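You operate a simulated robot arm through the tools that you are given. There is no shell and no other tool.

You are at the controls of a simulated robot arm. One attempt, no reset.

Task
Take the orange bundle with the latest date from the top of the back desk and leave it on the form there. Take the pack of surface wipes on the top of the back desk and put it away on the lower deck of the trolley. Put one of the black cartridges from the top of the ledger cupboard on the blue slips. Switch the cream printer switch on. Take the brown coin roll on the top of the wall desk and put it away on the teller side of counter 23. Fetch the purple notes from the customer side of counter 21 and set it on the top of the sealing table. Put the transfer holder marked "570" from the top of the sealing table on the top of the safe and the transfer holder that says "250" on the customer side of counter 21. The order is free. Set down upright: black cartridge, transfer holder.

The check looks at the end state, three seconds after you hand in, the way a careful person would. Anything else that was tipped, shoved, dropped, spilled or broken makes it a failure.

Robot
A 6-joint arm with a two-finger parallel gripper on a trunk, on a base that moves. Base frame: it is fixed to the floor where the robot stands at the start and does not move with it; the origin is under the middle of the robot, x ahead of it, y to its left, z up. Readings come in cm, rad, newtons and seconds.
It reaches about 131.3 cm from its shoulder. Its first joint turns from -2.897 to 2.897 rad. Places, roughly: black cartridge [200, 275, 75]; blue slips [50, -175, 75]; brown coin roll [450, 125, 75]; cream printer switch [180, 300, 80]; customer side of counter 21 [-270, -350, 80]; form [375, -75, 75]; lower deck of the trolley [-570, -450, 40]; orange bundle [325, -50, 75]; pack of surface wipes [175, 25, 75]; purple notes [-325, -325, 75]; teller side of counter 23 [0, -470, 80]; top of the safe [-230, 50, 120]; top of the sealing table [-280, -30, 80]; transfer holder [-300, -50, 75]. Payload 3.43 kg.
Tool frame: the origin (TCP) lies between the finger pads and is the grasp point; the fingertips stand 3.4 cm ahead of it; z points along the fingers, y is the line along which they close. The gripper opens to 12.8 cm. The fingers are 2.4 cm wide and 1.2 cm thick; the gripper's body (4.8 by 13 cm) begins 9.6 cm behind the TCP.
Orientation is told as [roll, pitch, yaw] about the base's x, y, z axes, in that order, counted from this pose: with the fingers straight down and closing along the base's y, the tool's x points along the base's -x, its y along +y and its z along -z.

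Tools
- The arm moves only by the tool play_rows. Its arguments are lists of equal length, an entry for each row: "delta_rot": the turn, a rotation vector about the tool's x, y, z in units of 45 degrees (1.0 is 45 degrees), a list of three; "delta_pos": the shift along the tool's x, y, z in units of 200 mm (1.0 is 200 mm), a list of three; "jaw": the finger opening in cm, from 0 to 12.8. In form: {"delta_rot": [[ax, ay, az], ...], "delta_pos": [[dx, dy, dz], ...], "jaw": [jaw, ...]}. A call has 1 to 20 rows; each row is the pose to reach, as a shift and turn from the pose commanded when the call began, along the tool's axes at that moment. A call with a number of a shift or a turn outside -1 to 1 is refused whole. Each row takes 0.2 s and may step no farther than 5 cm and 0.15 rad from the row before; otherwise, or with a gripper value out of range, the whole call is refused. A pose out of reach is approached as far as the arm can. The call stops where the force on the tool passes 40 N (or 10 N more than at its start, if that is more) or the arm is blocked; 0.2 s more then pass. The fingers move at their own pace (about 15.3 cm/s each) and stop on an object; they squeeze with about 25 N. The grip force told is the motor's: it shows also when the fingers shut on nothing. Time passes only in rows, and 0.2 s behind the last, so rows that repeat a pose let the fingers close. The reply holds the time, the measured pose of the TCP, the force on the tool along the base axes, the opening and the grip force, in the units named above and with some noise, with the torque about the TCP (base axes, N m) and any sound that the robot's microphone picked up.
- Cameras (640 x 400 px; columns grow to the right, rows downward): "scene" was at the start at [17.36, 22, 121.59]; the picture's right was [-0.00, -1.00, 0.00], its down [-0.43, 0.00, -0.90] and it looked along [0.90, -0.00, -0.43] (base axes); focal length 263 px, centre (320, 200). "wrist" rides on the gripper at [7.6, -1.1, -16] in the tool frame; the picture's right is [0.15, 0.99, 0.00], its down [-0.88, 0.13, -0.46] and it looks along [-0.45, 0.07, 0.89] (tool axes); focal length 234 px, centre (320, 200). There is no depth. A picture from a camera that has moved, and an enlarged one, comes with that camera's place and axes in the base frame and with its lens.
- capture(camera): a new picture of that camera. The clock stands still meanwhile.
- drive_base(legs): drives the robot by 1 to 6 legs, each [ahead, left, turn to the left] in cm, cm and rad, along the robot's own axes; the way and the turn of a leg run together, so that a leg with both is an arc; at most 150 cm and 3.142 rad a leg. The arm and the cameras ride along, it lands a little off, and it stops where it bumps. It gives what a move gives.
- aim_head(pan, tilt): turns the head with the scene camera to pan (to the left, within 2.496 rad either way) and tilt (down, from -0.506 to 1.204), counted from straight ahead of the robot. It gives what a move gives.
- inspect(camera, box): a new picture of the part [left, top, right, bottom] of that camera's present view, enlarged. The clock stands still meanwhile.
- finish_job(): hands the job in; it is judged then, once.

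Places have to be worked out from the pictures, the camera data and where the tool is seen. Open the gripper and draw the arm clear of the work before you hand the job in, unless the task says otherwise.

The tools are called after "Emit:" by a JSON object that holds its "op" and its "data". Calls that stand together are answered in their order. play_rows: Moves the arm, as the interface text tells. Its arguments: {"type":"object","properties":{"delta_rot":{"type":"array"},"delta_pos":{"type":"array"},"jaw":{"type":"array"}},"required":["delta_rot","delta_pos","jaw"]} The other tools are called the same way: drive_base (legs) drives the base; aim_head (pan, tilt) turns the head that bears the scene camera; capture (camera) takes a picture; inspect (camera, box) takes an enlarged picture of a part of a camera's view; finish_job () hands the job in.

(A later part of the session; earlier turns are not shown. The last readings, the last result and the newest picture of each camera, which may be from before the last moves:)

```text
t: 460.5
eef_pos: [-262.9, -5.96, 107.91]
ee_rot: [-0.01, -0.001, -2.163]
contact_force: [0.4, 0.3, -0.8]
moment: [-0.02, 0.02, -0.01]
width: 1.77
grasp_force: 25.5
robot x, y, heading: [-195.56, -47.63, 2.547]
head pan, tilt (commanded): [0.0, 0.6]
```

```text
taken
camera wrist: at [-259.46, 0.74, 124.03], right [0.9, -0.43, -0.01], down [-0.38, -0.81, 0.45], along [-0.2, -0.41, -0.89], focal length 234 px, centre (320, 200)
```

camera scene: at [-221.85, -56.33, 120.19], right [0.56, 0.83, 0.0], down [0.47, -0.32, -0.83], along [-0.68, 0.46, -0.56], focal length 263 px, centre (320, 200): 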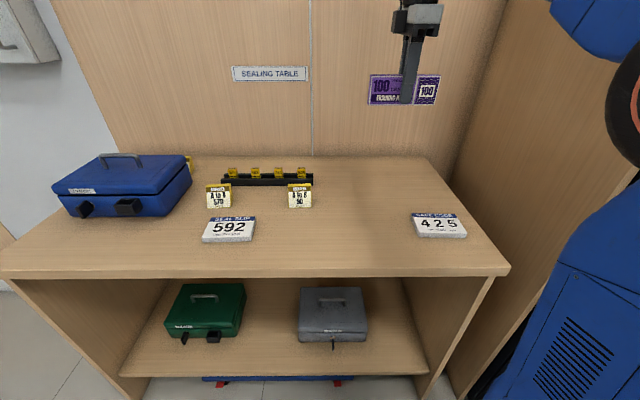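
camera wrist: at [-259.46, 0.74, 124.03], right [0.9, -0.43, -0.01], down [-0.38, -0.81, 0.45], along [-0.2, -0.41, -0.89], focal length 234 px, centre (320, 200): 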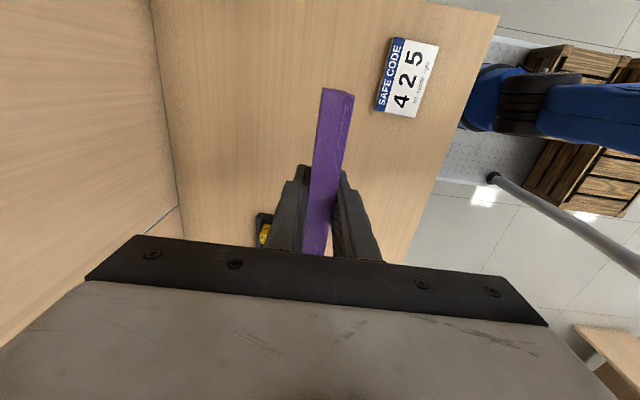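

A hint of yellow shows behind the blue box (maybe another holder). First I place the notes: 11 cm ahead (behind the card's row) and down.

Emit:
{"op": "play_rows", "data": {"delta_rot": [[0, 0, 0], [0, 0, 0], [0, 0, 0], [0, 0, 0], [0, 0, 0], [0, 0, 0]], "delta_pos": [[0, -0.2, 0], [0, -0.4, 0.05], [0, -0.55, 0.2], [0, -0.55, 0.4], [0, -0.55, 0.6], [0, -0.55, 0.8]], "jaw": [1, 1, 1, 1, 1, 1]}}

Emit:
{"op": "capture", "data": {"camera": "wrist"}}

Emit:
{"op": "inspect", "data": {"camera": "scene", "box": [270, 80, 480, 250]}}

```text
t: 461.9
eef_pos: [-272.18, 0.24, 92.12]
ee_rot: [-0.013, 0.001, -2.163]
contact_force: [0.8, 0.1, -0.2]
moment: [0.02, 0.01, -0.01]
width: 1.81
grasp_force: 25.0
robot x, y, heading: [-195.85, -47.21, 2.547]
head pan, tilt (commanded): [0.0, 0.6]
```

```text
taken
camera wrist: at [-268.73, 7.03, 108.19], right [0.9, -0.43, -0.01], down [-0.38, -0.81, 0.45], along [-0.2, -0.41, -0.89], focal length 234 px, centre (320, 200)
```

wrist: 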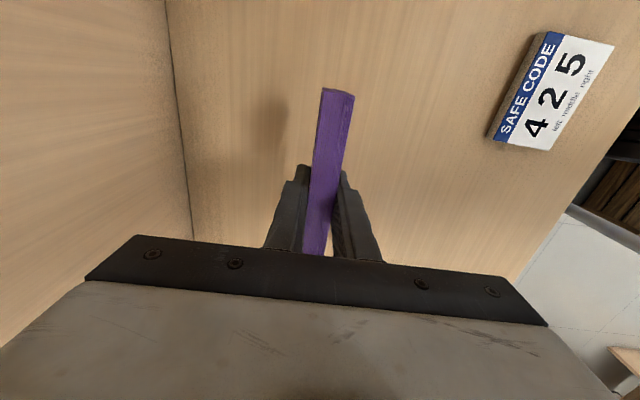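

```text
2.35 times, centred on (375, 165) of scene
camera zoom: at [-221.84, -56.34, 120.19], right [0.56, 0.83, 0.0], down [0.47, -0.32, -0.83], along [-0.68, 0.46, -0.56], focal length 618 px, centre (191, 282)
```

zoom: 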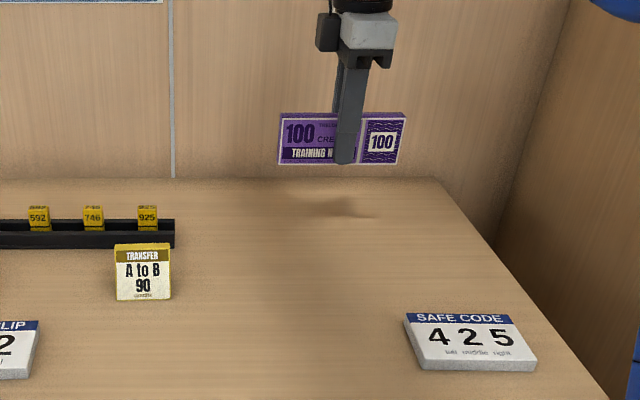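

Clear spot below. Descending 11 cm then gently to contact.

Emit:
{"op": "play_rows", "data": {"delta_rot": [[0, 0, 0], [0, 0, 0], [0, 0, 0], [0, 0, 0], [0, 0, 0], [0, 0, 0], [0, 0, 0], [0, 0, 0]], "delta_pos": [[0, 0, 0.2], [0, 0, 0.4], [0, 0, 0.53], [0, 0, 0.565], [0, 0, 0.58], [0, 0, 0.595], [0, 0, 0.61], [0, 0, 0.625]], "jaw": [1, 1, 1, 1, 1, 1, 1, 1]}}

Emit:
{"op": "inspect", "data": {"camera": "scene", "box": [330, 80, 480, 230]}}

```text
t: 462.9
eef_pos: [-272.1, 0.34, 81.37]
ee_rot: [-0.019, 0.0, -2.162]
contact_force: [7.0, -3.7, 12.7]
moment: [-0.26, -0.37, 0.03]
width: 1.79
grasp_force: 25.0
robot x, y, heading: [-195.5, -47.28, 2.547]
head pan, tilt (commanded): [0.0, 0.6]
stopped in row 4: the force on the tool passed its limit at 64 N (the readings are from after the stop); the commanded pose is now the measured one
```

```text
2.67 times, centred on (405, 155) of scene
camera zoom: at [-221.78, -56.37, 120.2], right [0.56, 0.83, 0.0], down [0.47, -0.32, -0.83], along [-0.68, 0.46, -0.56], focal length 701 px, centre (93, 320)
```

zoom: 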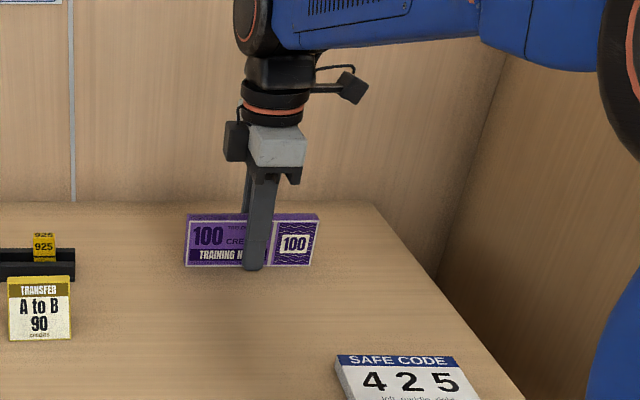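

Contact (table ≈ z 76.5). Easing and opening the fingers, then rising.

Emit:
{"op": "play_rows", "data": {"delta_rot": [[0, 0, 0], [0, 0, 0], [0, 0, 0], [0, 0, 0]], "delta_pos": [[0, 0, -0.005], [0, 0, -0.008], [0, 0, -0.008], [0, 0, -0.008]], "jaw": [1, 2.5, 5, 5]}}

Emit:
{"op": "play_rows", "data": {"delta_rot": [[0, 0, 0], [0, 0, 0], [0, 0, 0], [0, 0, 0], [0, 0, 0], [0, 0, 0]], "delta_pos": [[0, 0, -0.08], [0, 0, -0.2], [0, 0, -0.4], [0, 0, -0.6], [0, 0, -0.8], [0, 0, -1.0]], "jaw": [5, 5, 5, 5, 5, 5]}}

Emit:
{"op": "inspect", "data": {"camera": "scene", "box": [270, 80, 480, 250]}}

Emit:
{"op": "inspect", "data": {"camera": "scene", "box": [160, 140, 260, 240]}}

```text
t: 463.9
eef_pos: [-272.28, 0.28, 81.5]
ee_rot: [-0.017, 0.002, -2.162]
contact_force: [-5.6, 4.3, 7.7]
moment: [0.01, 0.01, 0.04]
width: 4.59
grasp_force: 0.2
robot x, y, heading: [-195.78, -47.91, 2.547]
head pan, tilt (commanded): [0.0, 0.6]
```

```text
t: 465.3
eef_pos: [-272.1, -0.02, 101.53]
ee_rot: [-0.017, 0.0, -2.162]
contact_force: [-0.8, 0.0, -0.3]
moment: [0.01, -0.04, -0.02]
width: 5.0
grasp_force: 0.0
robot x, y, heading: [-196.0, -47.74, 2.546]
head pan, tilt (commanded): [0.0, 0.6]
```

```text
2.35 times, centred on (375, 165) of scene
camera zoom: at [-221.86, -56.33, 120.18], right [0.56, 0.83, 0.0], down [0.47, -0.32, -0.82], along [-0.68, 0.46, -0.57], focal length 618 px, centre (191, 282)
```

zoom: 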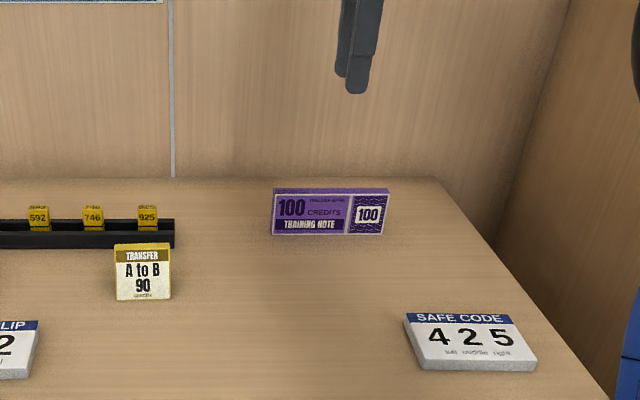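

```text
4.00 times, centred on (210, 190) of scene
camera zoom: at [-221.86, -56.33, 120.18], right [0.56, 0.83, 0.0], down [0.47, -0.32, -0.82], along [-0.68, 0.46, -0.57], focal length 1051 px, centre (760, 240)
```

zoom: 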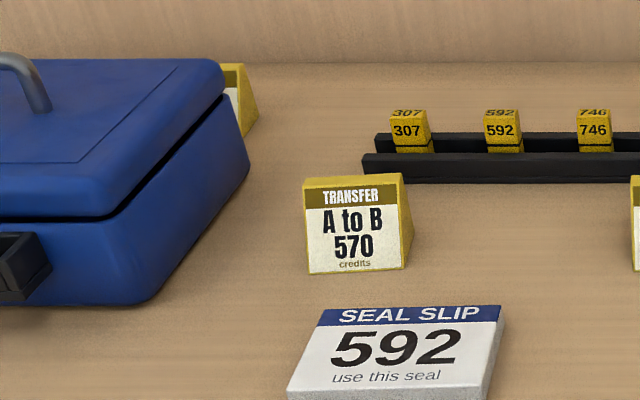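

The purple notes stand on the sealing table, and a third yellow holder is hidden behind the blue box. Next: the "570" holder. I'll back off, shift left, and restore the gripper's rotation.

Emit:
{"op": "drive_base", "data": {"legs": [[-22, 0, 0], [0, 46, 0]]}}

Emit:
{"op": "play_rows", "data": {"delta_rot": [[0, 0, 0.17], [0, 0, 0.34], [0, 0, 0.51], [0, 0, 0.68], [0, 0, 0.85], [0, 0, 1.0]], "delta_pos": [[0, 0, -0.02], [0, 0, -0.05], [0, 0, -0.08], [0, 0, -0.1], [0, 0, -0.12], [0, 0, -0.15]], "jaw": [9, 9, 9, 9, 9, 9]}}

Emit:
{"op": "play_rows", "data": {"delta_rot": [[0, 0, 0.17], [0, 0, 0.34], [0, 0, 0.51], [0, 0, 0.68], [0, 0, 0.85], [0, 0, 1.0]], "delta_pos": [[0, 0, 0], [0, 0, 0], [0, 0, 0], [0, 0, 0], [0, 0, 0], [0, 0, 0]], "jaw": [9, 9, 9, 9, 9, 9]}}

Emit:
{"op": "capture", "data": {"camera": "wrist"}}

Emit:
{"op": "capture", "data": {"camera": "scene"}}

```text
t: 469.3
eef_pos: [-279.44, -50.32, 101.43]
ee_rot: [-0.017, -0.001, -2.158]
contact_force: [0.3, -0.1, 1.0]
moment: [0.0, -0.04, -0.01]
width: 5.0
grasp_force: 0.0
robot x, y, heading: [-202.7, -97.73, 2.553]
head pan, tilt (commanded): [0.0, 0.6]
```

```text
t: 470.7
eef_pos: [-279.41, -50.51, 104.48]
ee_rot: [-0.012, -0.012, -2.947]
contact_force: [-0.2, -0.5, 1.0]
moment: [0.01, 0.02, 0.01]
width: 9.01
grasp_force: 0.1
robot x, y, heading: [-203.07, -97.59, 2.548]
head pan, tilt (commanded): [0.0, 0.6]
```

```text
t: 472.1
eef_pos: [-279.52, -50.44, 104.4]
ee_rot: [0.0, -0.017, 2.553]
contact_force: [0.3, -0.7, 0.1]
moment: [0.05, -0.02, 0.0]
width: 9.0
grasp_force: 0.0
robot x, y, heading: [-202.75, -97.88, 2.549]
head pan, tilt (commanded): [0.0, 0.6]
```

```text
taken
camera wrist: at [-272.28, -53.97, 120.38], right [-0.43, -0.9, 0.0], down [-0.8, 0.38, 0.47], along [-0.43, 0.2, -0.88], focal length 234 px, centre (320, 200)
```

wrist: 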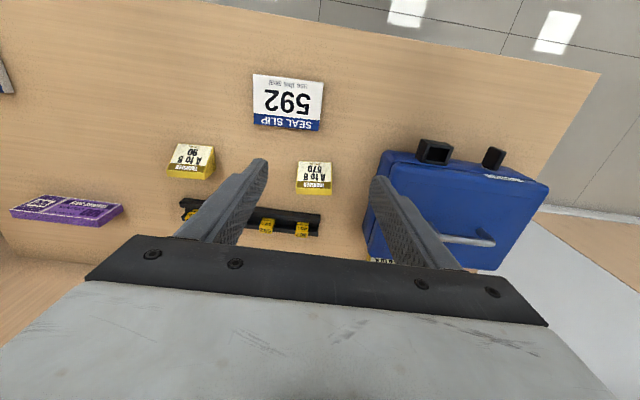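

```text
taken
camera scene: at [-229.09, -106.5, 120.18], right [0.56, 0.83, 0.0], down [0.47, -0.32, -0.83], along [-0.69, 0.46, -0.57], focal length 263 px, centre (320, 200)
```

scene: 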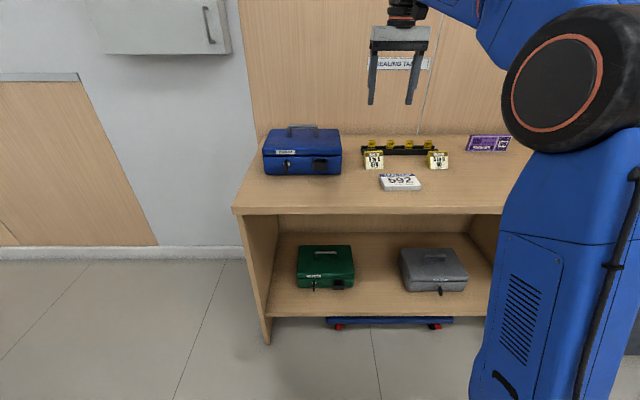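

The third holder is partly visible behind the blue box. Zooming in on the 570 holder and that one.

Emit:
{"op": "inspect", "data": {"camera": "wrist", "box": [260, 140, 420, 270]}}

Emit:
{"op": "inspect", "data": {"camera": "scene", "box": [340, 130, 470, 200]}}

```text
3.08 times, centred on (340, 205) of wrist
camera zoom: at [-272.28, -53.97, 120.38], right [-0.43, -0.9, 0.0], down [-0.8, 0.38, 0.47], along [-0.43, 0.2, -0.88], focal length 720 px, centre (258, 185)
```

zoom: 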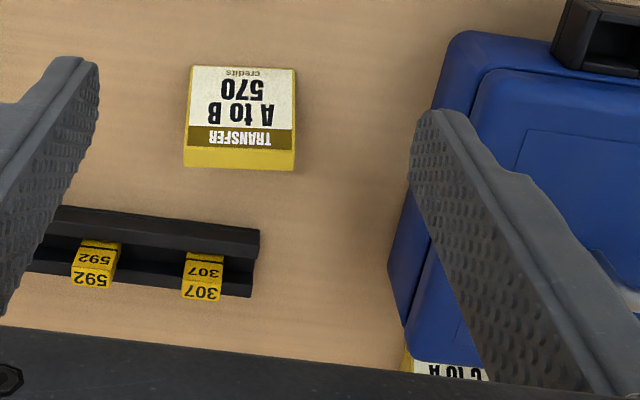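

```text
4.92 times, centred on (405, 165) of scene
camera zoom: at [-229.09, -106.5, 120.18], right [0.56, 0.83, 0.0], down [0.47, -0.32, -0.83], along [-0.69, 0.46, -0.57], focal length 1294 px, centre (-98, 372)
```

zoom: 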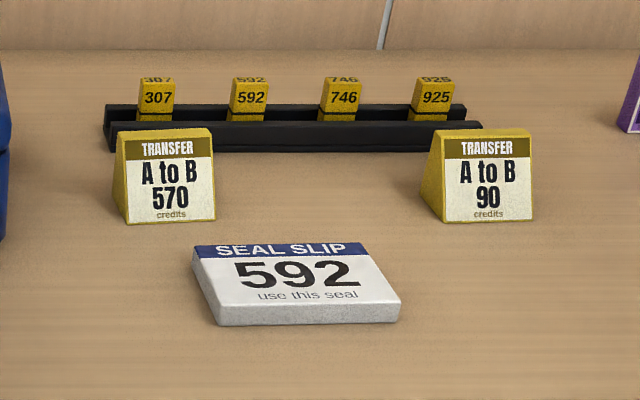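

The third holder reads "C to A …" (likely 250). Now the 570 holder: centre ≈ (u −198.4, v −212.7), 6.8 cm wide, ~6 cm tall. Tilting the gripper forward 45° (needed to reach the tall safe later), then approaching.

Emit:
{"op": "play_rows", "data": {"delta_rot": [[0, -0.17, 0], [0, -0.34, 0], [0, -0.51, 0], [0, -0.68, 0], [0, -0.85, 0], [0, -1.0, 0]], "delta_pos": [[0, 0, 0], [0, 0, 0], [0, 0, 0], [0, 0, 0], [0, 0, 0], [0, 0, 0]], "jaw": [9, 9, 9, 9, 9, 9]}}

Emit:
{"op": "play_rows", "data": {"delta_rot": [[0, 0, 0], [0, 0, 0], [0, 0, 0], [0, 0, 0]], "delta_pos": [[0.02, 0.01, 0.2], [0.04, 0.015, 0.4], [0.07, 0.015, 0.58], [0.1, 0.015, 0.76]], "jaw": [9, 9, 9, 9]}}

Emit:
{"op": "capture", "data": {"camera": "wrist"}}

Emit:
{"op": "capture", "data": {"camera": "scene"}}

```text
t: 473.5
eef_pos: [-279.43, -50.49, 104.29]
ee_rot: [0.003, -0.804, 2.553]
contact_force: [-0.1, 0.1, -0.9]
moment: [0.01, 0.02, -0.03]
width: 9.01
grasp_force: 0.1
robot x, y, heading: [-203.28, -97.69, 2.555]
head pan, tilt (commanded): [0.0, 0.6]
```

```text
t: 474.5
eef_pos: [-287.45, -45.36, 92.68]
ee_rot: [0.0, -0.805, 2.552]
contact_force: [0.0, 0.3, -0.1]
moment: [0.01, -0.05, -0.03]
width: 9.02
grasp_force: 0.0
robot x, y, heading: [-202.91, -97.87, 2.548]
head pan, tilt (commanded): [0.0, 0.6]
```

```text
taken
camera wrist: at [-273.02, -53.8, 98.23], right [-0.46, -0.88, -0.1], down [-0.31, 0.05, 0.95], along [-0.83, 0.47, -0.29], focal length 234 px, centre (320, 200)
```

wrist: 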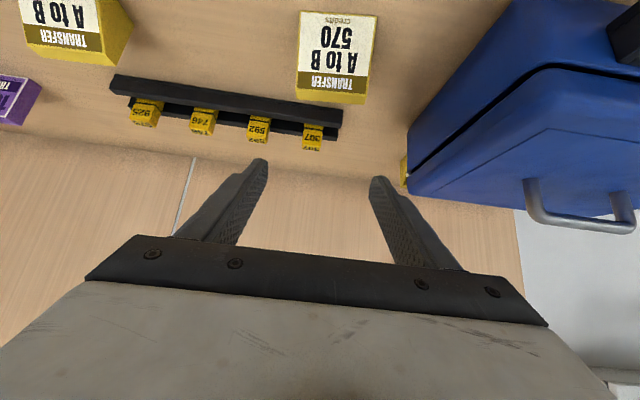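

```text
taken
camera scene: at [-229.05, -106.52, 120.19], right [0.56, 0.83, 0.0], down [0.47, -0.31, -0.83], along [-0.69, 0.46, -0.56], focal length 263 px, centre (320, 200)
```

scene: 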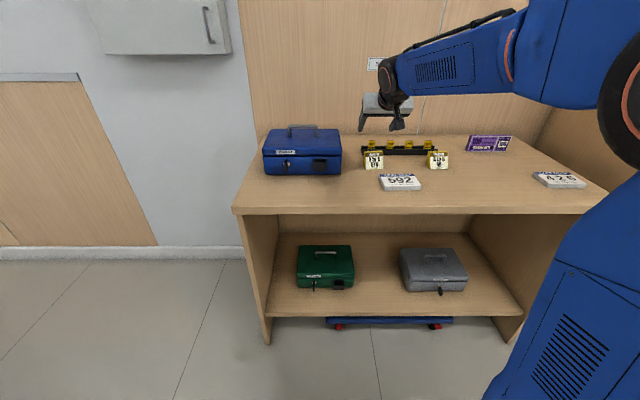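

Holder is centred within 0.2 cm between the fingers. Descending vertically 12.3 cm.

Emit:
{"op": "play_rows", "data": {"delta_rot": [[0, 0, 0], [0, 0, 0], [0, 0, 0], [0, 0, 0], [0, 0, 0]], "delta_pos": [[0.11, 0.005, 0.106], [0.22, 0.005, 0.212], [0.33, 0.005, 0.318], [0.41, 0.005, 0.394], [0.443, 0.005, 0.426]], "jaw": [9, 9, 9, 9, 9]}}

Emit:
{"op": "capture", "data": {"camera": "wrist"}}

Emit:
{"op": "inspect", "data": {"camera": "scene", "box": [320, 90, 450, 200]}}

```text
t: 475.7
eef_pos: [-287.72, -45.53, 81.22]
ee_rot: [0.003, -0.815, 2.555]
contact_force: [9.6, -6.4, 14.2]
moment: [0.41, -0.45, -0.51]
width: 9.0
grasp_force: 0.0
robot x, y, heading: [-203.04, -97.47, 2.547]
head pan, tilt (commanded): [0.0, 0.6]
stopped in row 5: the force on the tool passed its limit at 48 N (the readings are from after the stop); the commanded pose is now the measured one
```

```text
taken
camera wrist: at [-272.98, -54.01, 86.76], right [-0.46, -0.88, -0.11], down [-0.3, 0.04, 0.95], along [-0.83, 0.47, -0.28], focal length 234 px, centre (320, 200)
```

wrist: 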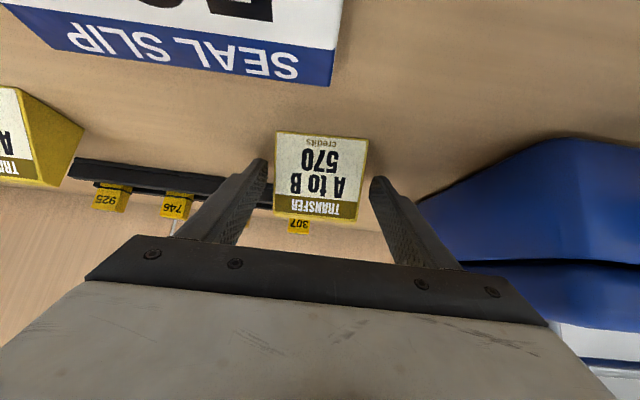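

```text
3.64 times, centred on (385, 145) of scene
camera zoom: at [-229.0, -106.56, 120.2], right [0.56, 0.83, 0.0], down [0.47, -0.31, -0.83], along [-0.69, 0.46, -0.56], focal length 956 px, centre (84, 400)
```

zoom: 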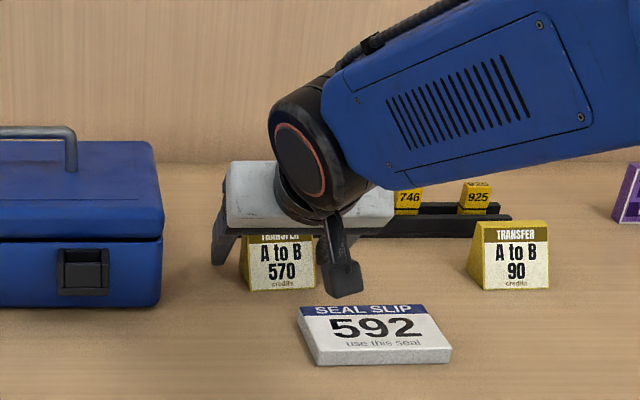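

The force shows the right fingertip is just touching the table (its top is ≈ z 78, matching both cameras). I'll raise 0.4 cm and close on the holder.

Emit:
{"op": "play_rows", "data": {"delta_rot": [[0, 0, 0], [0, 0, 0], [0, 0, 0]], "delta_pos": [[-0.015, 0, -0.014], [-0.015, 0, -0.014], [-0.015, 0, -0.014]], "jaw": [9, 9, 9]}}

Emit:
{"op": "inspect", "data": {"camera": "wrist", "box": [220, 100, 420, 250]}}

```text
t: 476.5
eef_pos: [-287.56, -45.55, 81.38]
ee_rot: [0.002, -0.813, 2.555]
contact_force: [0.6, 0.1, -0.3]
moment: [0.0, -0.03, 0.04]
width: 9.0
grasp_force: 0.0
robot x, y, heading: [-202.84, -97.76, 2.55]
head pan, tilt (commanded): [0.0, 0.6]
```

```text
2.67 times, centred on (320, 175) of wrist
camera zoom: at [-273.04, -53.97, 86.99], right [-0.46, -0.88, -0.11], down [-0.3, 0.04, 0.95], along [-0.83, 0.47, -0.28], focal length 624 px, centre (320, 267)
```

zoom: 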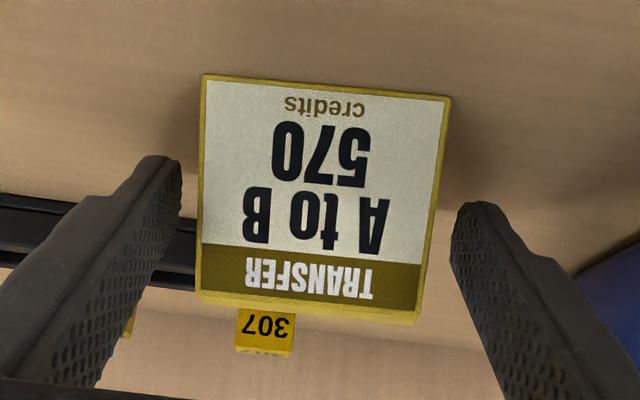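

Contact is relieved and the holder stands between the fingers. Closing now.

Emit:
{"op": "play_rows", "data": {"delta_rot": [[0, 0, 0], [0, 0, 0], [0, 0, 0], [0, 0, 0], [0, 0, 0]], "delta_pos": [[0, 0, 0], [0, 0, 0], [0, 0, 0], [0, 0, 0], [0, 0, 0]], "jaw": [8, 7, 6, 5, 5]}}

Emit:
{"op": "inspect", "data": {"camera": "wrist", "box": [220, 100, 420, 250]}}

```text
t: 477.7
eef_pos: [-287.69, -45.59, 81.53]
ee_rot: [0.003, -0.814, 2.556]
contact_force: [0.6, -0.9, 0.9]
moment: [-0.08, 0.04, 0.01]
width: 6.5
grasp_force: 25.0
robot x, y, heading: [-203.03, -97.89, 2.55]
head pan, tilt (commanded): [0.0, 0.6]
```

```text
2.67 times, centred on (320, 175) of wrist
camera zoom: at [-273.03, -53.98, 87.02], right [-0.46, -0.88, -0.1], down [-0.3, 0.04, 0.95], along [-0.83, 0.47, -0.28], focal length 624 px, centre (320, 267)
```

zoom: 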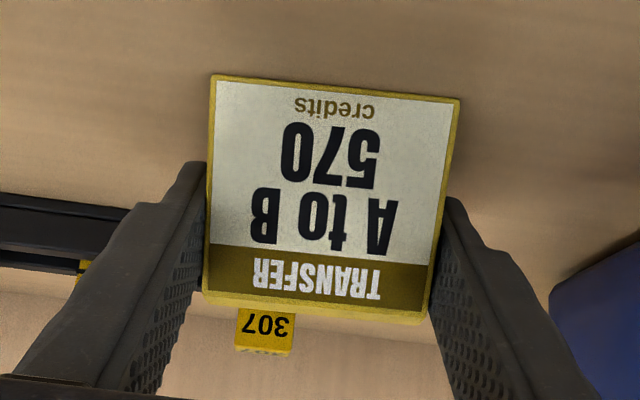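

Held (6.5 cm). Lifting 18 cm vertically, then backing the base away.

Emit:
{"op": "play_rows", "data": {"delta_rot": [[0, 0, 0], [0, 0, 0], [0, 0, 0], [0, 0, 0], [0, 0, 0], [0, 0, 0]], "delta_pos": [[-0.036, 0, -0.034], [-0.145, 0, -0.137], [-0.29, 0, -0.275], [-0.436, 0, -0.412], [-0.58, 0, -0.55], [-0.655, 0, -0.618]], "jaw": [5, 5, 5, 5, 5, 5]}}

Emit:
{"op": "drive_base", "data": {"legs": [[-35, 0, 0]]}}

Emit:
{"op": "capture", "data": {"camera": "scene"}}

Emit:
{"op": "capture", "data": {"camera": "wrist"}}

```text
t: 479.1
eef_pos: [-287.71, -45.52, 99.4]
ee_rot: [0.002, -0.814, 2.555]
contact_force: [0.5, -0.3, 0.4]
moment: [-0.02, 0.01, 0.0]
width: 6.44
grasp_force: 25.1
robot x, y, heading: [-203.29, -97.65, 2.552]
head pan, tilt (commanded): [0.0, 0.6]
```

```text
t: 481.4
eef_pos: [-258.46, -64.98, 99.41]
ee_rot: [0.001, -0.814, 2.553]
contact_force: [-0.4, 0.5, -0.9]
moment: [-0.01, 0.01, 0.02]
width: 6.43
grasp_force: 25.4
robot x, y, heading: [-173.74, -117.29, 2.545]
head pan, tilt (commanded): [0.0, 0.6]
```

```text
taken
camera scene: at [-199.89, -126.11, 120.18], right [0.56, 0.83, 0.0], down [0.47, -0.32, -0.82], along [-0.68, 0.46, -0.57], focal length 263 px, centre (320, 200)
```

scene: 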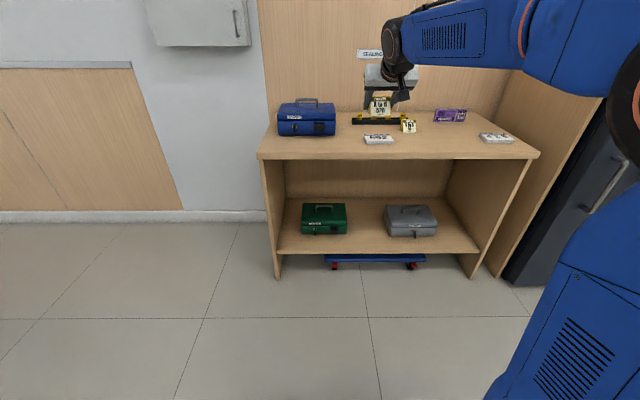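

```text
taken
camera wrist: at [-243.85, -73.54, 105.06], right [-0.46, -0.88, -0.11], down [-0.3, 0.04, 0.95], along [-0.83, 0.47, -0.28], focal length 234 px, centre (320, 200)
```

wrist: 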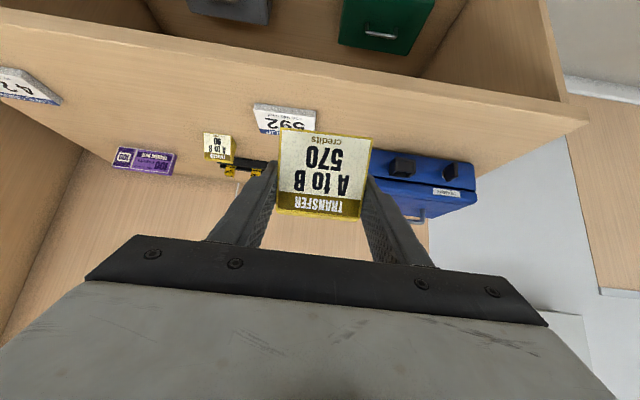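

Now raising and retracting the arm to about z 129 in two steps, then strafing right in front of the safe.

Emit:
{"op": "play_rows", "data": {"delta_rot": [[0, 0, 0], [0, 0, 0], [0, 0, 0], [0, 0, 0], [0, 0, 0]], "delta_pos": [[-0.04, 0, -0.175], [-0.08, 0, -0.35], [-0.12, 0, -0.525], [-0.16, 0, -0.7], [-0.202, 0, -0.878]], "jaw": [5, 5, 5, 5, 5]}}

Emit:
{"op": "play_rows", "data": {"delta_rot": [[0, 0, 0], [0, 0, 0], [0, 0, 0], [0, 0, 0], [0, 0, 0]], "delta_pos": [[-0.04, 0, -0.175], [-0.08, 0, -0.35], [-0.12, 0, -0.525], [-0.16, 0, -0.7], [-0.202, 0, -0.878]], "jaw": [5, 5, 5, 5, 5]}}

Emit:
{"op": "drive_base", "data": {"legs": [[0, -107, 0]]}}

Emit:
{"op": "aim_head", "data": {"pan": 0.0, "tilt": 0.2}}

Emit:
{"op": "capture", "data": {"camera": "scene"}}

Emit:
{"op": "capture", "data": {"camera": "wrist"}}

```text
t: 482.6
eef_pos: [-250.23, -70.54, 114.34]
ee_rot: [0.001, -0.812, 2.553]
contact_force: [-0.3, -0.1, -1.0]
moment: [0.0, 0.0, -0.02]
width: 6.41
grasp_force: 24.7
robot x, y, heading: [-173.88, -117.59, 2.55]
head pan, tilt (commanded): [0.0, 0.6]
```

```text
t: 483.8
eef_pos: [-242.02, -76.21, 129.42]
ee_rot: [0.0, -0.81, 2.555]
contact_force: [0.1, -0.4, -0.8]
moment: [0.02, -0.02, -0.02]
width: 6.37
grasp_force: 25.2
robot x, y, heading: [-174.04, -116.89, 2.551]
head pan, tilt (commanded): [0.0, 0.6]
```

```text
t: 489.3
eef_pos: [-182.73, 12.38, 129.46]
ee_rot: [0.002, -0.814, 2.558]
contact_force: [0.3, 0.9, 0.2]
moment: [0.02, -0.01, -0.02]
width: 6.36
grasp_force: 25.5
robot x, y, heading: [-114.5, -28.27, 2.553]
head pan, tilt (commanded): [0.0, 0.6]
```

```text
t: 490.1
eef_pos: [-182.69, 12.32, 129.46]
ee_rot: [0.003, -0.814, 2.56]
contact_force: [0.4, -0.1, -0.5]
moment: [-0.01, 0.0, 0.0]
width: 6.36
grasp_force: 24.5
robot x, y, heading: [-114.39, -28.28, 2.55]
head pan, tilt (commanded): [0.0, 0.201]
```

```text
taken
camera scene: at [-140.79, -37.1, 123.85], right [0.55, 0.83, 0.0], down [0.17, -0.11, -0.98], along [-0.82, 0.54, -0.2], focal length 263 px, centre (320, 200)
```

scene: 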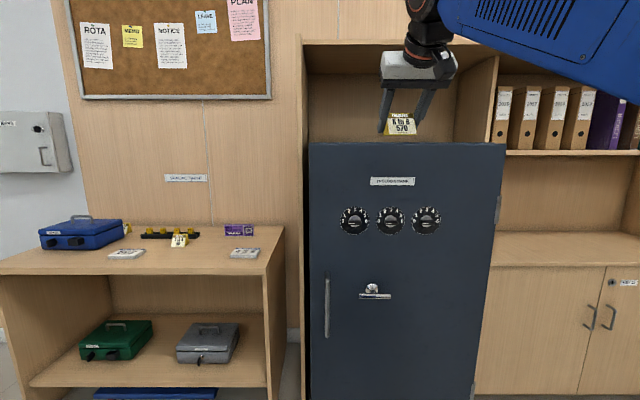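

```text
taken
camera wrist: at [-168.11, 3.9, 135.05], right [-0.46, -0.88, -0.11], down [-0.3, 0.04, 0.95], along [-0.84, 0.47, -0.28], focal length 234 px, centre (320, 200)
```

wrist: 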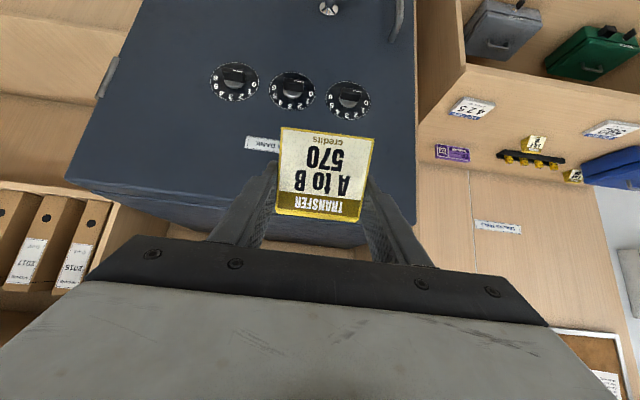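

The safe (top ≈ z 125) sits in a niche about 40 cm high, spanning u −113…−45. Raising to z 132.5 with a small extension, then driving ahead so the holder comes over its front part.

Emit:
{"op": "play_rows", "data": {"delta_rot": [[0, 0, 0], [0, 0, 0], [0, 0, 0]], "delta_pos": [[-0.11, 0, 0.04], [-0.22, 0, 0.08], [-0.315, 0, 0.115]], "jaw": [5, 5, 5]}}

Emit:
{"op": "drive_base", "data": {"legs": [[22, -5, 0]]}}

Emit:
{"op": "capture", "data": {"camera": "scene"}}

Emit:
{"op": "capture", "data": {"camera": "wrist"}}

```text
t: 490.9
eef_pos: [-187.66, 15.58, 132.45]
ee_rot: [0.001, -0.814, 2.56]
contact_force: [1.2, -0.5, -0.1]
moment: [0.01, 0.02, 0.0]
width: 6.37
grasp_force: 25.3
robot x, y, heading: [-114.03, -28.32, 2.551]
head pan, tilt (commanded): [0.0, 0.201]
```

```text
t: 492.7
eef_pos: [-203.21, 32.15, 132.39]
ee_rot: [0.001, -0.814, 2.556]
contact_force: [0.4, 1.0, 0.3]
moment: [0.01, 0.0, 0.01]
width: 6.36
grasp_force: 24.6
robot x, y, heading: [-129.96, -11.92, 2.546]
head pan, tilt (commanded): [0.0, 0.201]
```

```text
taken
camera scene: at [-156.43, -20.64, 123.86], right [0.56, 0.83, 0.0], down [0.17, -0.11, -0.98], along [-0.81, 0.54, -0.2], focal length 263 px, centre (320, 200)
```

scene: 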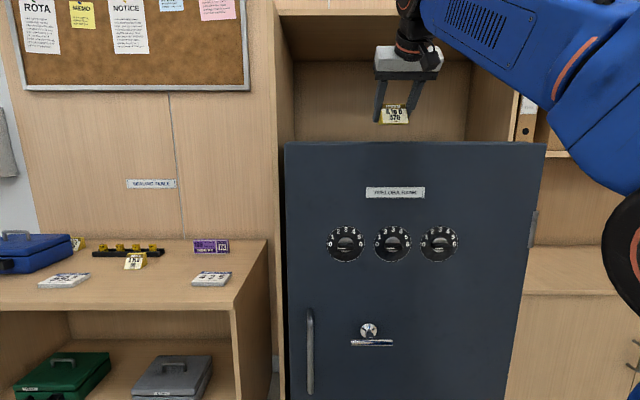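

```text
taken
camera wrist: at [-188.63, 23.74, 137.99], right [-0.46, -0.88, -0.11], down [-0.3, 0.04, 0.95], along [-0.84, 0.47, -0.28], focal length 234 px, centre (320, 200)
```

wrist: 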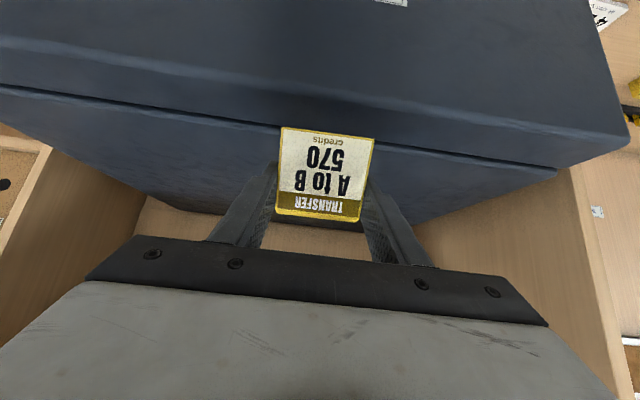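

The wrist view shows the safe's top is empty; the door's top strip ends at v≈−191. Driving 18 cm further so the holder is over the body of the safe.

Emit:
{"op": "drive_base", "data": {"legs": [[18, 0, 0]]}}

Emit:
{"op": "capture", "data": {"camera": "scene"}}

Emit:
{"op": "capture", "data": {"camera": "wrist"}}

```text
t: 494.2
eef_pos: [-218.12, 41.95, 132.41]
ee_rot: [0.002, -0.812, 2.559]
contact_force: [0.0, -0.5, -0.7]
moment: [0.03, 0.03, 0.02]
width: 6.38
grasp_force: 25.1
robot x, y, heading: [-144.82, -2.18, 2.552]
head pan, tilt (commanded): [0.0, 0.201]
```

```text
taken
camera scene: at [-171.24, -10.75, 123.86], right [0.56, 0.83, 0.0], down [0.17, -0.11, -0.98], along [-0.81, 0.54, -0.2], focal length 263 px, centre (320, 200)
```

scene: 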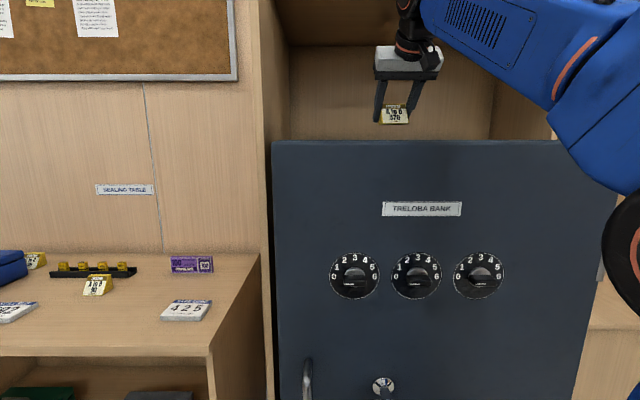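

```text
taken
camera wrist: at [-203.46, 33.6, 137.99], right [-0.46, -0.88, -0.11], down [-0.3, 0.04, 0.95], along [-0.84, 0.47, -0.28], focal length 234 px, centre (320, 200)
```

wrist: 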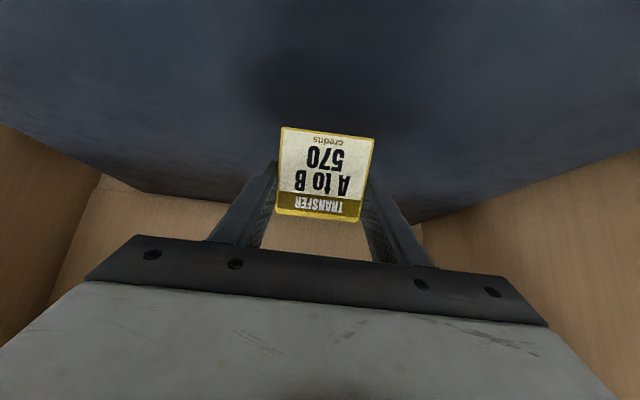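

Holder is over the safe's body at v −204. Lowering in 0.4 cm steps until contact.

Emit:
{"op": "play_rows", "data": {"delta_rot": [[0, 0, 0], [0, 0, 0], [0, 0, 0], [0, 0, 0], [0, 0, 0], [0, 0, 0], [0, 0, 0], [0, 0, 0], [0, 0, 0], [0, 0, 0]], "delta_pos": [[0.036, 0, 0.034], [0.073, 0, 0.069], [0.1, 0, 0.094], [0.115, 0, 0.108], [0.127, 0, 0.12], [0.14, 0, 0.132], [0.153, 0, 0.144], [0.165, 0, 0.156], [0.178, 0, 0.168], [0.19, 0, 0.18]], "jaw": [5, 5, 5, 5, 5, 5, 5, 5, 5, 5]}}

Emit:
{"op": "capture", "data": {"camera": "wrist"}}

```text
t: 496.1
eef_pos: [-217.96, 42.04, 128.21]
ee_rot: [0.004, -0.824, 2.559]
contact_force: [0.9, 0.2, 8.5]
moment: [-0.1, -0.27, 0.03]
width: 6.33
grasp_force: 25.1
robot x, y, heading: [-144.9, -2.15, 2.556]
head pan, tilt (commanded): [0.0, 0.201]
stopped in row 9: the force on the tool passed its limit at 47 N (the readings are from after the stop); the commanded pose is now the measured one
```

```text
taken
camera wrist: at [-203.28, 33.55, 133.6], right [-0.46, -0.88, -0.11], down [-0.29, 0.04, 0.96], along [-0.84, 0.47, -0.27], focal length 234 px, centre (320, 200)
```

wrist: 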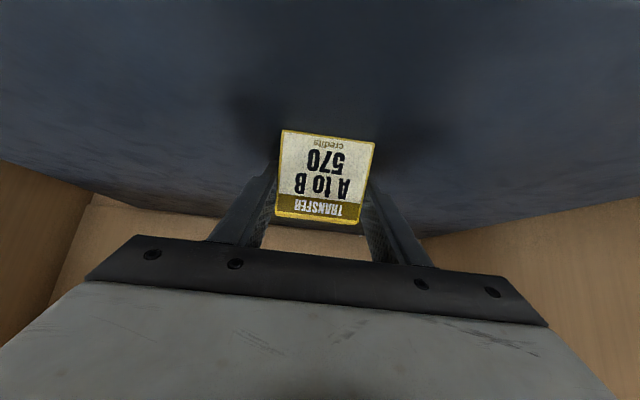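

Contact with the safe top (≈124.7). Easing, opening, and withdrawing along the finger axis.

Emit:
{"op": "play_rows", "data": {"delta_rot": [[0, 0, 0], [0, 0, 0], [0, 0, 0], [0, 0, 0], [0, 0, 0]], "delta_pos": [[-0.004, 0, -0.004], [-0.004, 0, -0.004], [-0.004, 0, -0.004], [-0.004, 0, -0.004], [-0.004, 0, -0.004]], "jaw": [6.4, 7, 8, 8.5, 8.5]}}

Emit:
{"op": "play_rows", "data": {"delta_rot": [[0, 0, 0], [0, 0, 0], [0, 0, 0], [0, 0, 0], [0, 0, 0]], "delta_pos": [[0, 0, -0.06], [0, 0, -0.15], [0, 0, -0.25], [0, 0, -0.37], [0, 0, -0.5]], "jaw": [8.5, 8.5, 8.5, 8.5, 8.5]}}

Emit:
{"op": "capture", "data": {"camera": "wrist"}}

Emit:
{"op": "inspect", "data": {"camera": "scene", "box": [330, 0, 490, 150]}}

```text
t: 497.3
eef_pos: [-217.99, 41.93, 128.28]
ee_rot: [0.003, -0.821, 2.556]
contact_force: [0.3, -0.5, 0.0]
moment: [0.01, 0.02, -0.01]
width: 8.48
grasp_force: 0.0
robot x, y, heading: [-144.99, -2.13, 2.553]
head pan, tilt (commanded): [0.0, 0.201]
```

```text
t: 498.5
eef_pos: [-211.89, 38.05, 135.16]
ee_rot: [0.003, -0.822, 2.559]
contact_force: [-0.5, 0.1, 0.3]
moment: [0.03, 0.01, -0.01]
width: 8.49
grasp_force: 0.1
robot x, y, heading: [-144.69, -2.16, 2.551]
head pan, tilt (commanded): [0.0, 0.201]
```

```text
taken
camera wrist: at [-197.2, 29.57, 140.54], right [-0.46, -0.88, -0.11], down [-0.29, 0.04, 0.96], along [-0.84, 0.47, -0.28], focal length 234 px, centre (320, 200)
```

wrist: 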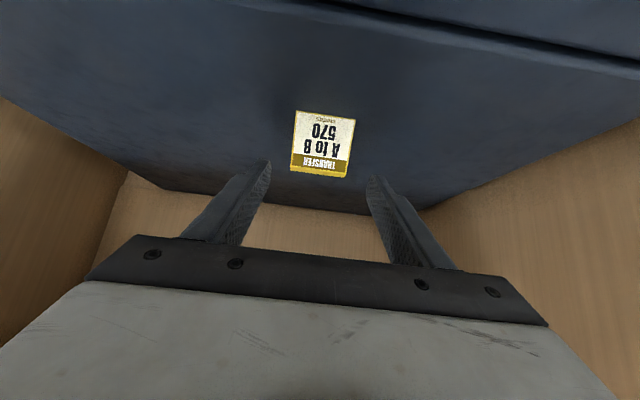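

```text
2.67 times, centred on (410, 75) of scene
camera zoom: at [-171.26, -10.75, 123.86], right [0.56, 0.83, 0.0], down [0.17, -0.11, -0.98], along [-0.81, 0.54, -0.2], focal length 701 px, centre (80, 533)
```

zoom: 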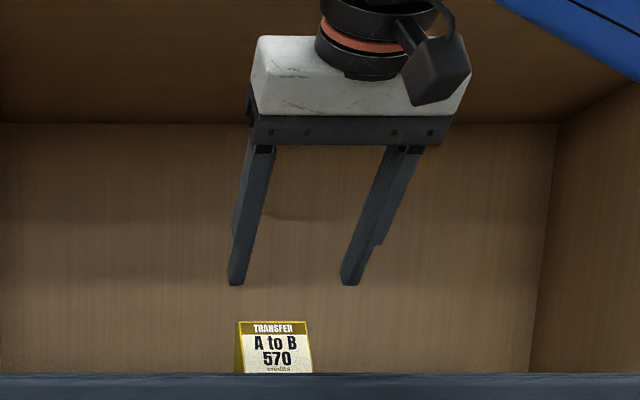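

570 stands upright on the safe. Backing off, lowering and un-tilting the arm, then moving left toward the holder behind the blue box.

Emit:
{"op": "drive_base", "data": {"legs": [[-45, 0, 0]]}}

Emit:
{"op": "play_rows", "data": {"delta_rot": [[0, 0, 0], [0, 0, 0], [0, 0, 0], [0, 0, 0], [0, 0, 0]], "delta_pos": [[0.15, 0, 0.14], [0.3, 0, 0.28], [0.45, 0, 0.42], [0.6, 0, 0.56], [0.73, 0, 0.68]], "jaw": [8.5, 8.5, 8.5, 8.5, 8.5]}}

Emit:
{"op": "play_rows", "data": {"delta_rot": [[0, 0.17, 0], [0, 0.34, 0], [0, 0.51, 0], [0, 0.68, 0], [0, 0.85, 0], [0, 1.0, 0]], "delta_pos": [[0.02, 0, 0.02], [0.04, 0, 0.04], [0.06, 0, 0.06], [0.1, 0, 0.1], [0.13, 0, 0.13], [0.16, 0, 0.16]], "jaw": [8.5, 8.5, 8.5, 8.5, 8.5, 8.5]}}

Emit:
{"op": "play_rows", "data": {"delta_rot": [[0, 0.045, 0], [0, 0.045, 0]], "delta_pos": [[0, 0, 0], [0, 0, 0]], "jaw": [9, 9]}}

Emit:
{"op": "aim_head", "data": {"pan": 0.0, "tilt": 0.2}}

Emit:
{"op": "inspect", "data": {"camera": "scene", "box": [260, 60, 500, 210]}}

```text
t: 501.2
eef_pos: [-174.31, 13.04, 135.08]
ee_rot: [0.003, -0.823, 2.557]
contact_force: [-0.9, -0.3, 0.4]
moment: [-0.01, 0.0, -0.02]
width: 8.5
grasp_force: 0.1
robot x, y, heading: [-107.23, -27.12, 2.557]
head pan, tilt (commanded): [0.0, 0.201]
```

```text
t: 502.4
eef_pos: [-174.35, 12.88, 115.14]
ee_rot: [0.003, -0.822, 2.557]
contact_force: [0.9, -0.3, 0.4]
moment: [0.0, 0.02, 0.03]
width: 8.49
grasp_force: 0.0
robot x, y, heading: [-107.23, -26.96, 2.555]
head pan, tilt (commanded): [0.0, 0.201]
```

```text
t: 503.8
eef_pos: [-174.32, 13.14, 110.77]
ee_rot: [0.001, -0.037, 2.558]
contact_force: [0.9, -0.5, -0.2]
moment: [0.03, 0.06, -0.01]
width: 8.5
grasp_force: 0.0
robot x, y, heading: [-107.16, -27.2, 2.553]
head pan, tilt (commanded): [0.0, 0.201]
```

```text
t: 504.4
eef_pos: [-174.37, 12.93, 110.61]
ee_rot: [0.0, -0.001, 2.559]
contact_force: [-0.3, -0.5, 0.1]
moment: [0.02, 0.01, 0.0]
width: 9.01
grasp_force: 0.1
robot x, y, heading: [-107.07, -27.23, 2.553]
head pan, tilt (commanded): [0.0, 0.201]
```

```text
t: 505.0
eef_pos: [-174.46, 13.1, 110.65]
ee_rot: [0.002, -0.003, 2.559]
contact_force: [-0.3, 0.8, 0.6]
moment: [-0.03, -0.01, 0.01]
width: 9.01
grasp_force: 0.1
robot x, y, heading: [-107.05, -27.4, 2.55]
head pan, tilt (commanded): [0.0, 0.201]
```

```text
2.67 times, centred on (380, 135) of scene
camera zoom: at [-133.7, -35.82, 123.86], right [0.56, 0.83, 0.0], down [0.17, -0.11, -0.98], along [-0.81, 0.54, -0.2], focal length 701 px, centre (160, 373)
```

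zoom: 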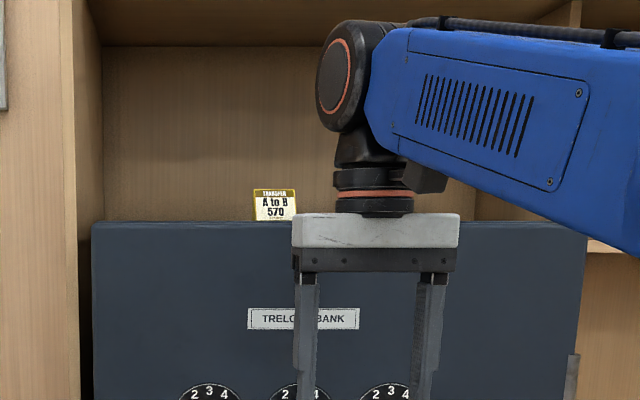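

Good. Strafing left 130 cm and moving ahead to look down behind the blue box with the wrist camera.

Emit:
{"op": "drive_base", "data": {"legs": [[0, 130, 0], [45, 0, 0]]}}

Emit:
{"op": "capture", "data": {"camera": "wrist"}}

Emit:
{"op": "aim_head", "data": {"pan": 0.0, "tilt": 0.5}}

Emit:
{"op": "capture", "data": {"camera": "scene"}}

```text
t: 513.9
eef_pos: [-284.17, -69.8, 110.62]
ee_rot: [0.0, 0.0, 2.561]
contact_force: [-0.2, 0.1, 0.2]
moment: [0.0, -0.01, 0.0]
width: 9.01
grasp_force: 0.0
robot x, y, heading: [-216.78, -109.53, 2.56]
head pan, tilt (commanded): [0.0, 0.201]
```

```text
taken
camera wrist: at [-277.23, -73.03, 126.71], right [-0.42, -0.91, 0.0], down [-0.81, 0.37, 0.46], along [-0.42, 0.19, -0.89], focal length 234 px, centre (320, 200)
```

wrist: 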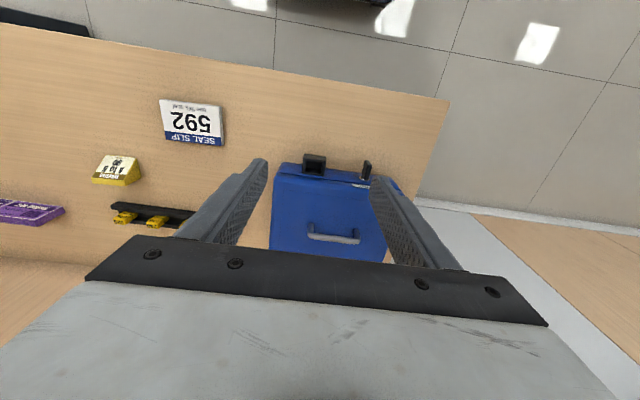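

```text
t: 514.6
eef_pos: [-284.09, -69.75, 110.65]
ee_rot: [0.001, -0.003, 2.562]
contact_force: [-0.1, -0.8, -0.5]
moment: [0.02, -0.01, -0.02]
width: 8.98
grasp_force: 0.0
robot x, y, heading: [-216.7, -109.76, 2.554]
head pan, tilt (commanded): [0.0, 0.499]
```

```text
taken
camera scene: at [-243.1, -118.6, 121.1], right [0.55, 0.83, 0.0], down [0.4, -0.26, -0.88], along [-0.73, 0.49, -0.48], focal length 263 px, centre (320, 200)
```

scene: 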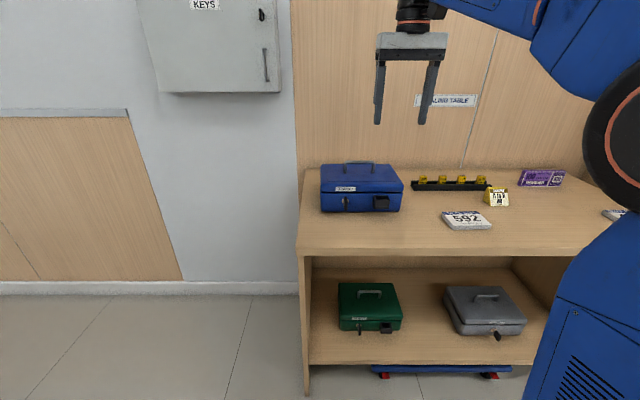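

The area behind the box is hidden by the gripper; extending the arm 14 cm ahead to look.

Emit:
{"op": "play_rows", "data": {"delta_rot": [[0, 0, 0], [0, 0, 0], [0, 0, 0], [0, 0, 0]], "delta_pos": [[-0.2, 0, 0], [-0.4, 0, 0.05], [-0.6, 0, 0.1], [-0.75, 0, 0.15]], "jaw": [9, 9, 9, 9]}}

Emit:
{"op": "capture", "data": {"camera": "wrist"}}

Emit:
{"op": "inspect", "data": {"camera": "wrist", "box": [220, 120, 420, 270]}}

```text
t: 515.6
eef_pos: [-296.74, -61.51, 107.84]
ee_rot: [0.002, -0.003, 2.562]
contact_force: [1.0, 0.0, 0.2]
moment: [0.06, 0.08, 0.0]
width: 9.01
grasp_force: 0.0
robot x, y, heading: [-216.69, -109.95, 2.554]
head pan, tilt (commanded): [0.0, 0.499]
```

```text
taken
camera wrist: at [-289.7, -64.77, 123.88], right [-0.42, -0.91, 0.0], down [-0.81, 0.37, 0.46], along [-0.42, 0.19, -0.89], focal length 234 px, centre (320, 200)
```

wrist: 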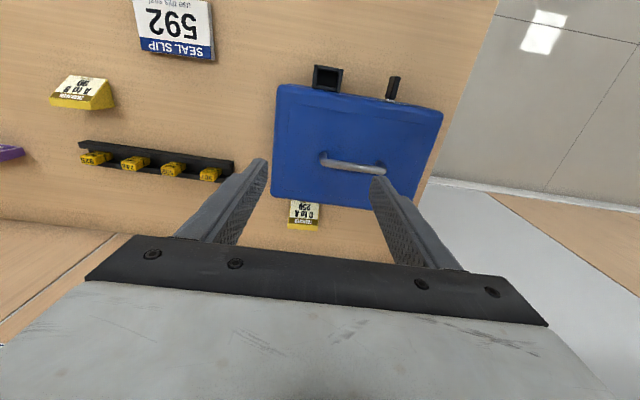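

```text
2.67 times, centred on (320, 195) of wrist
camera zoom: at [-289.7, -64.77, 123.88], right [-0.42, -0.91, 0.0], down [-0.81, 0.37, 0.46], along [-0.42, 0.19, -0.89], focal length 624 px, centre (320, 213)
```

zoom: 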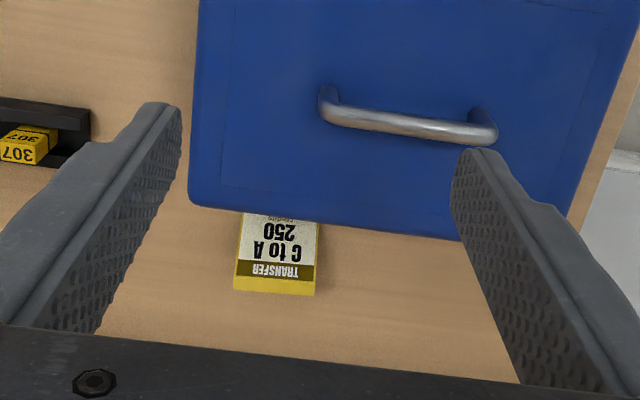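

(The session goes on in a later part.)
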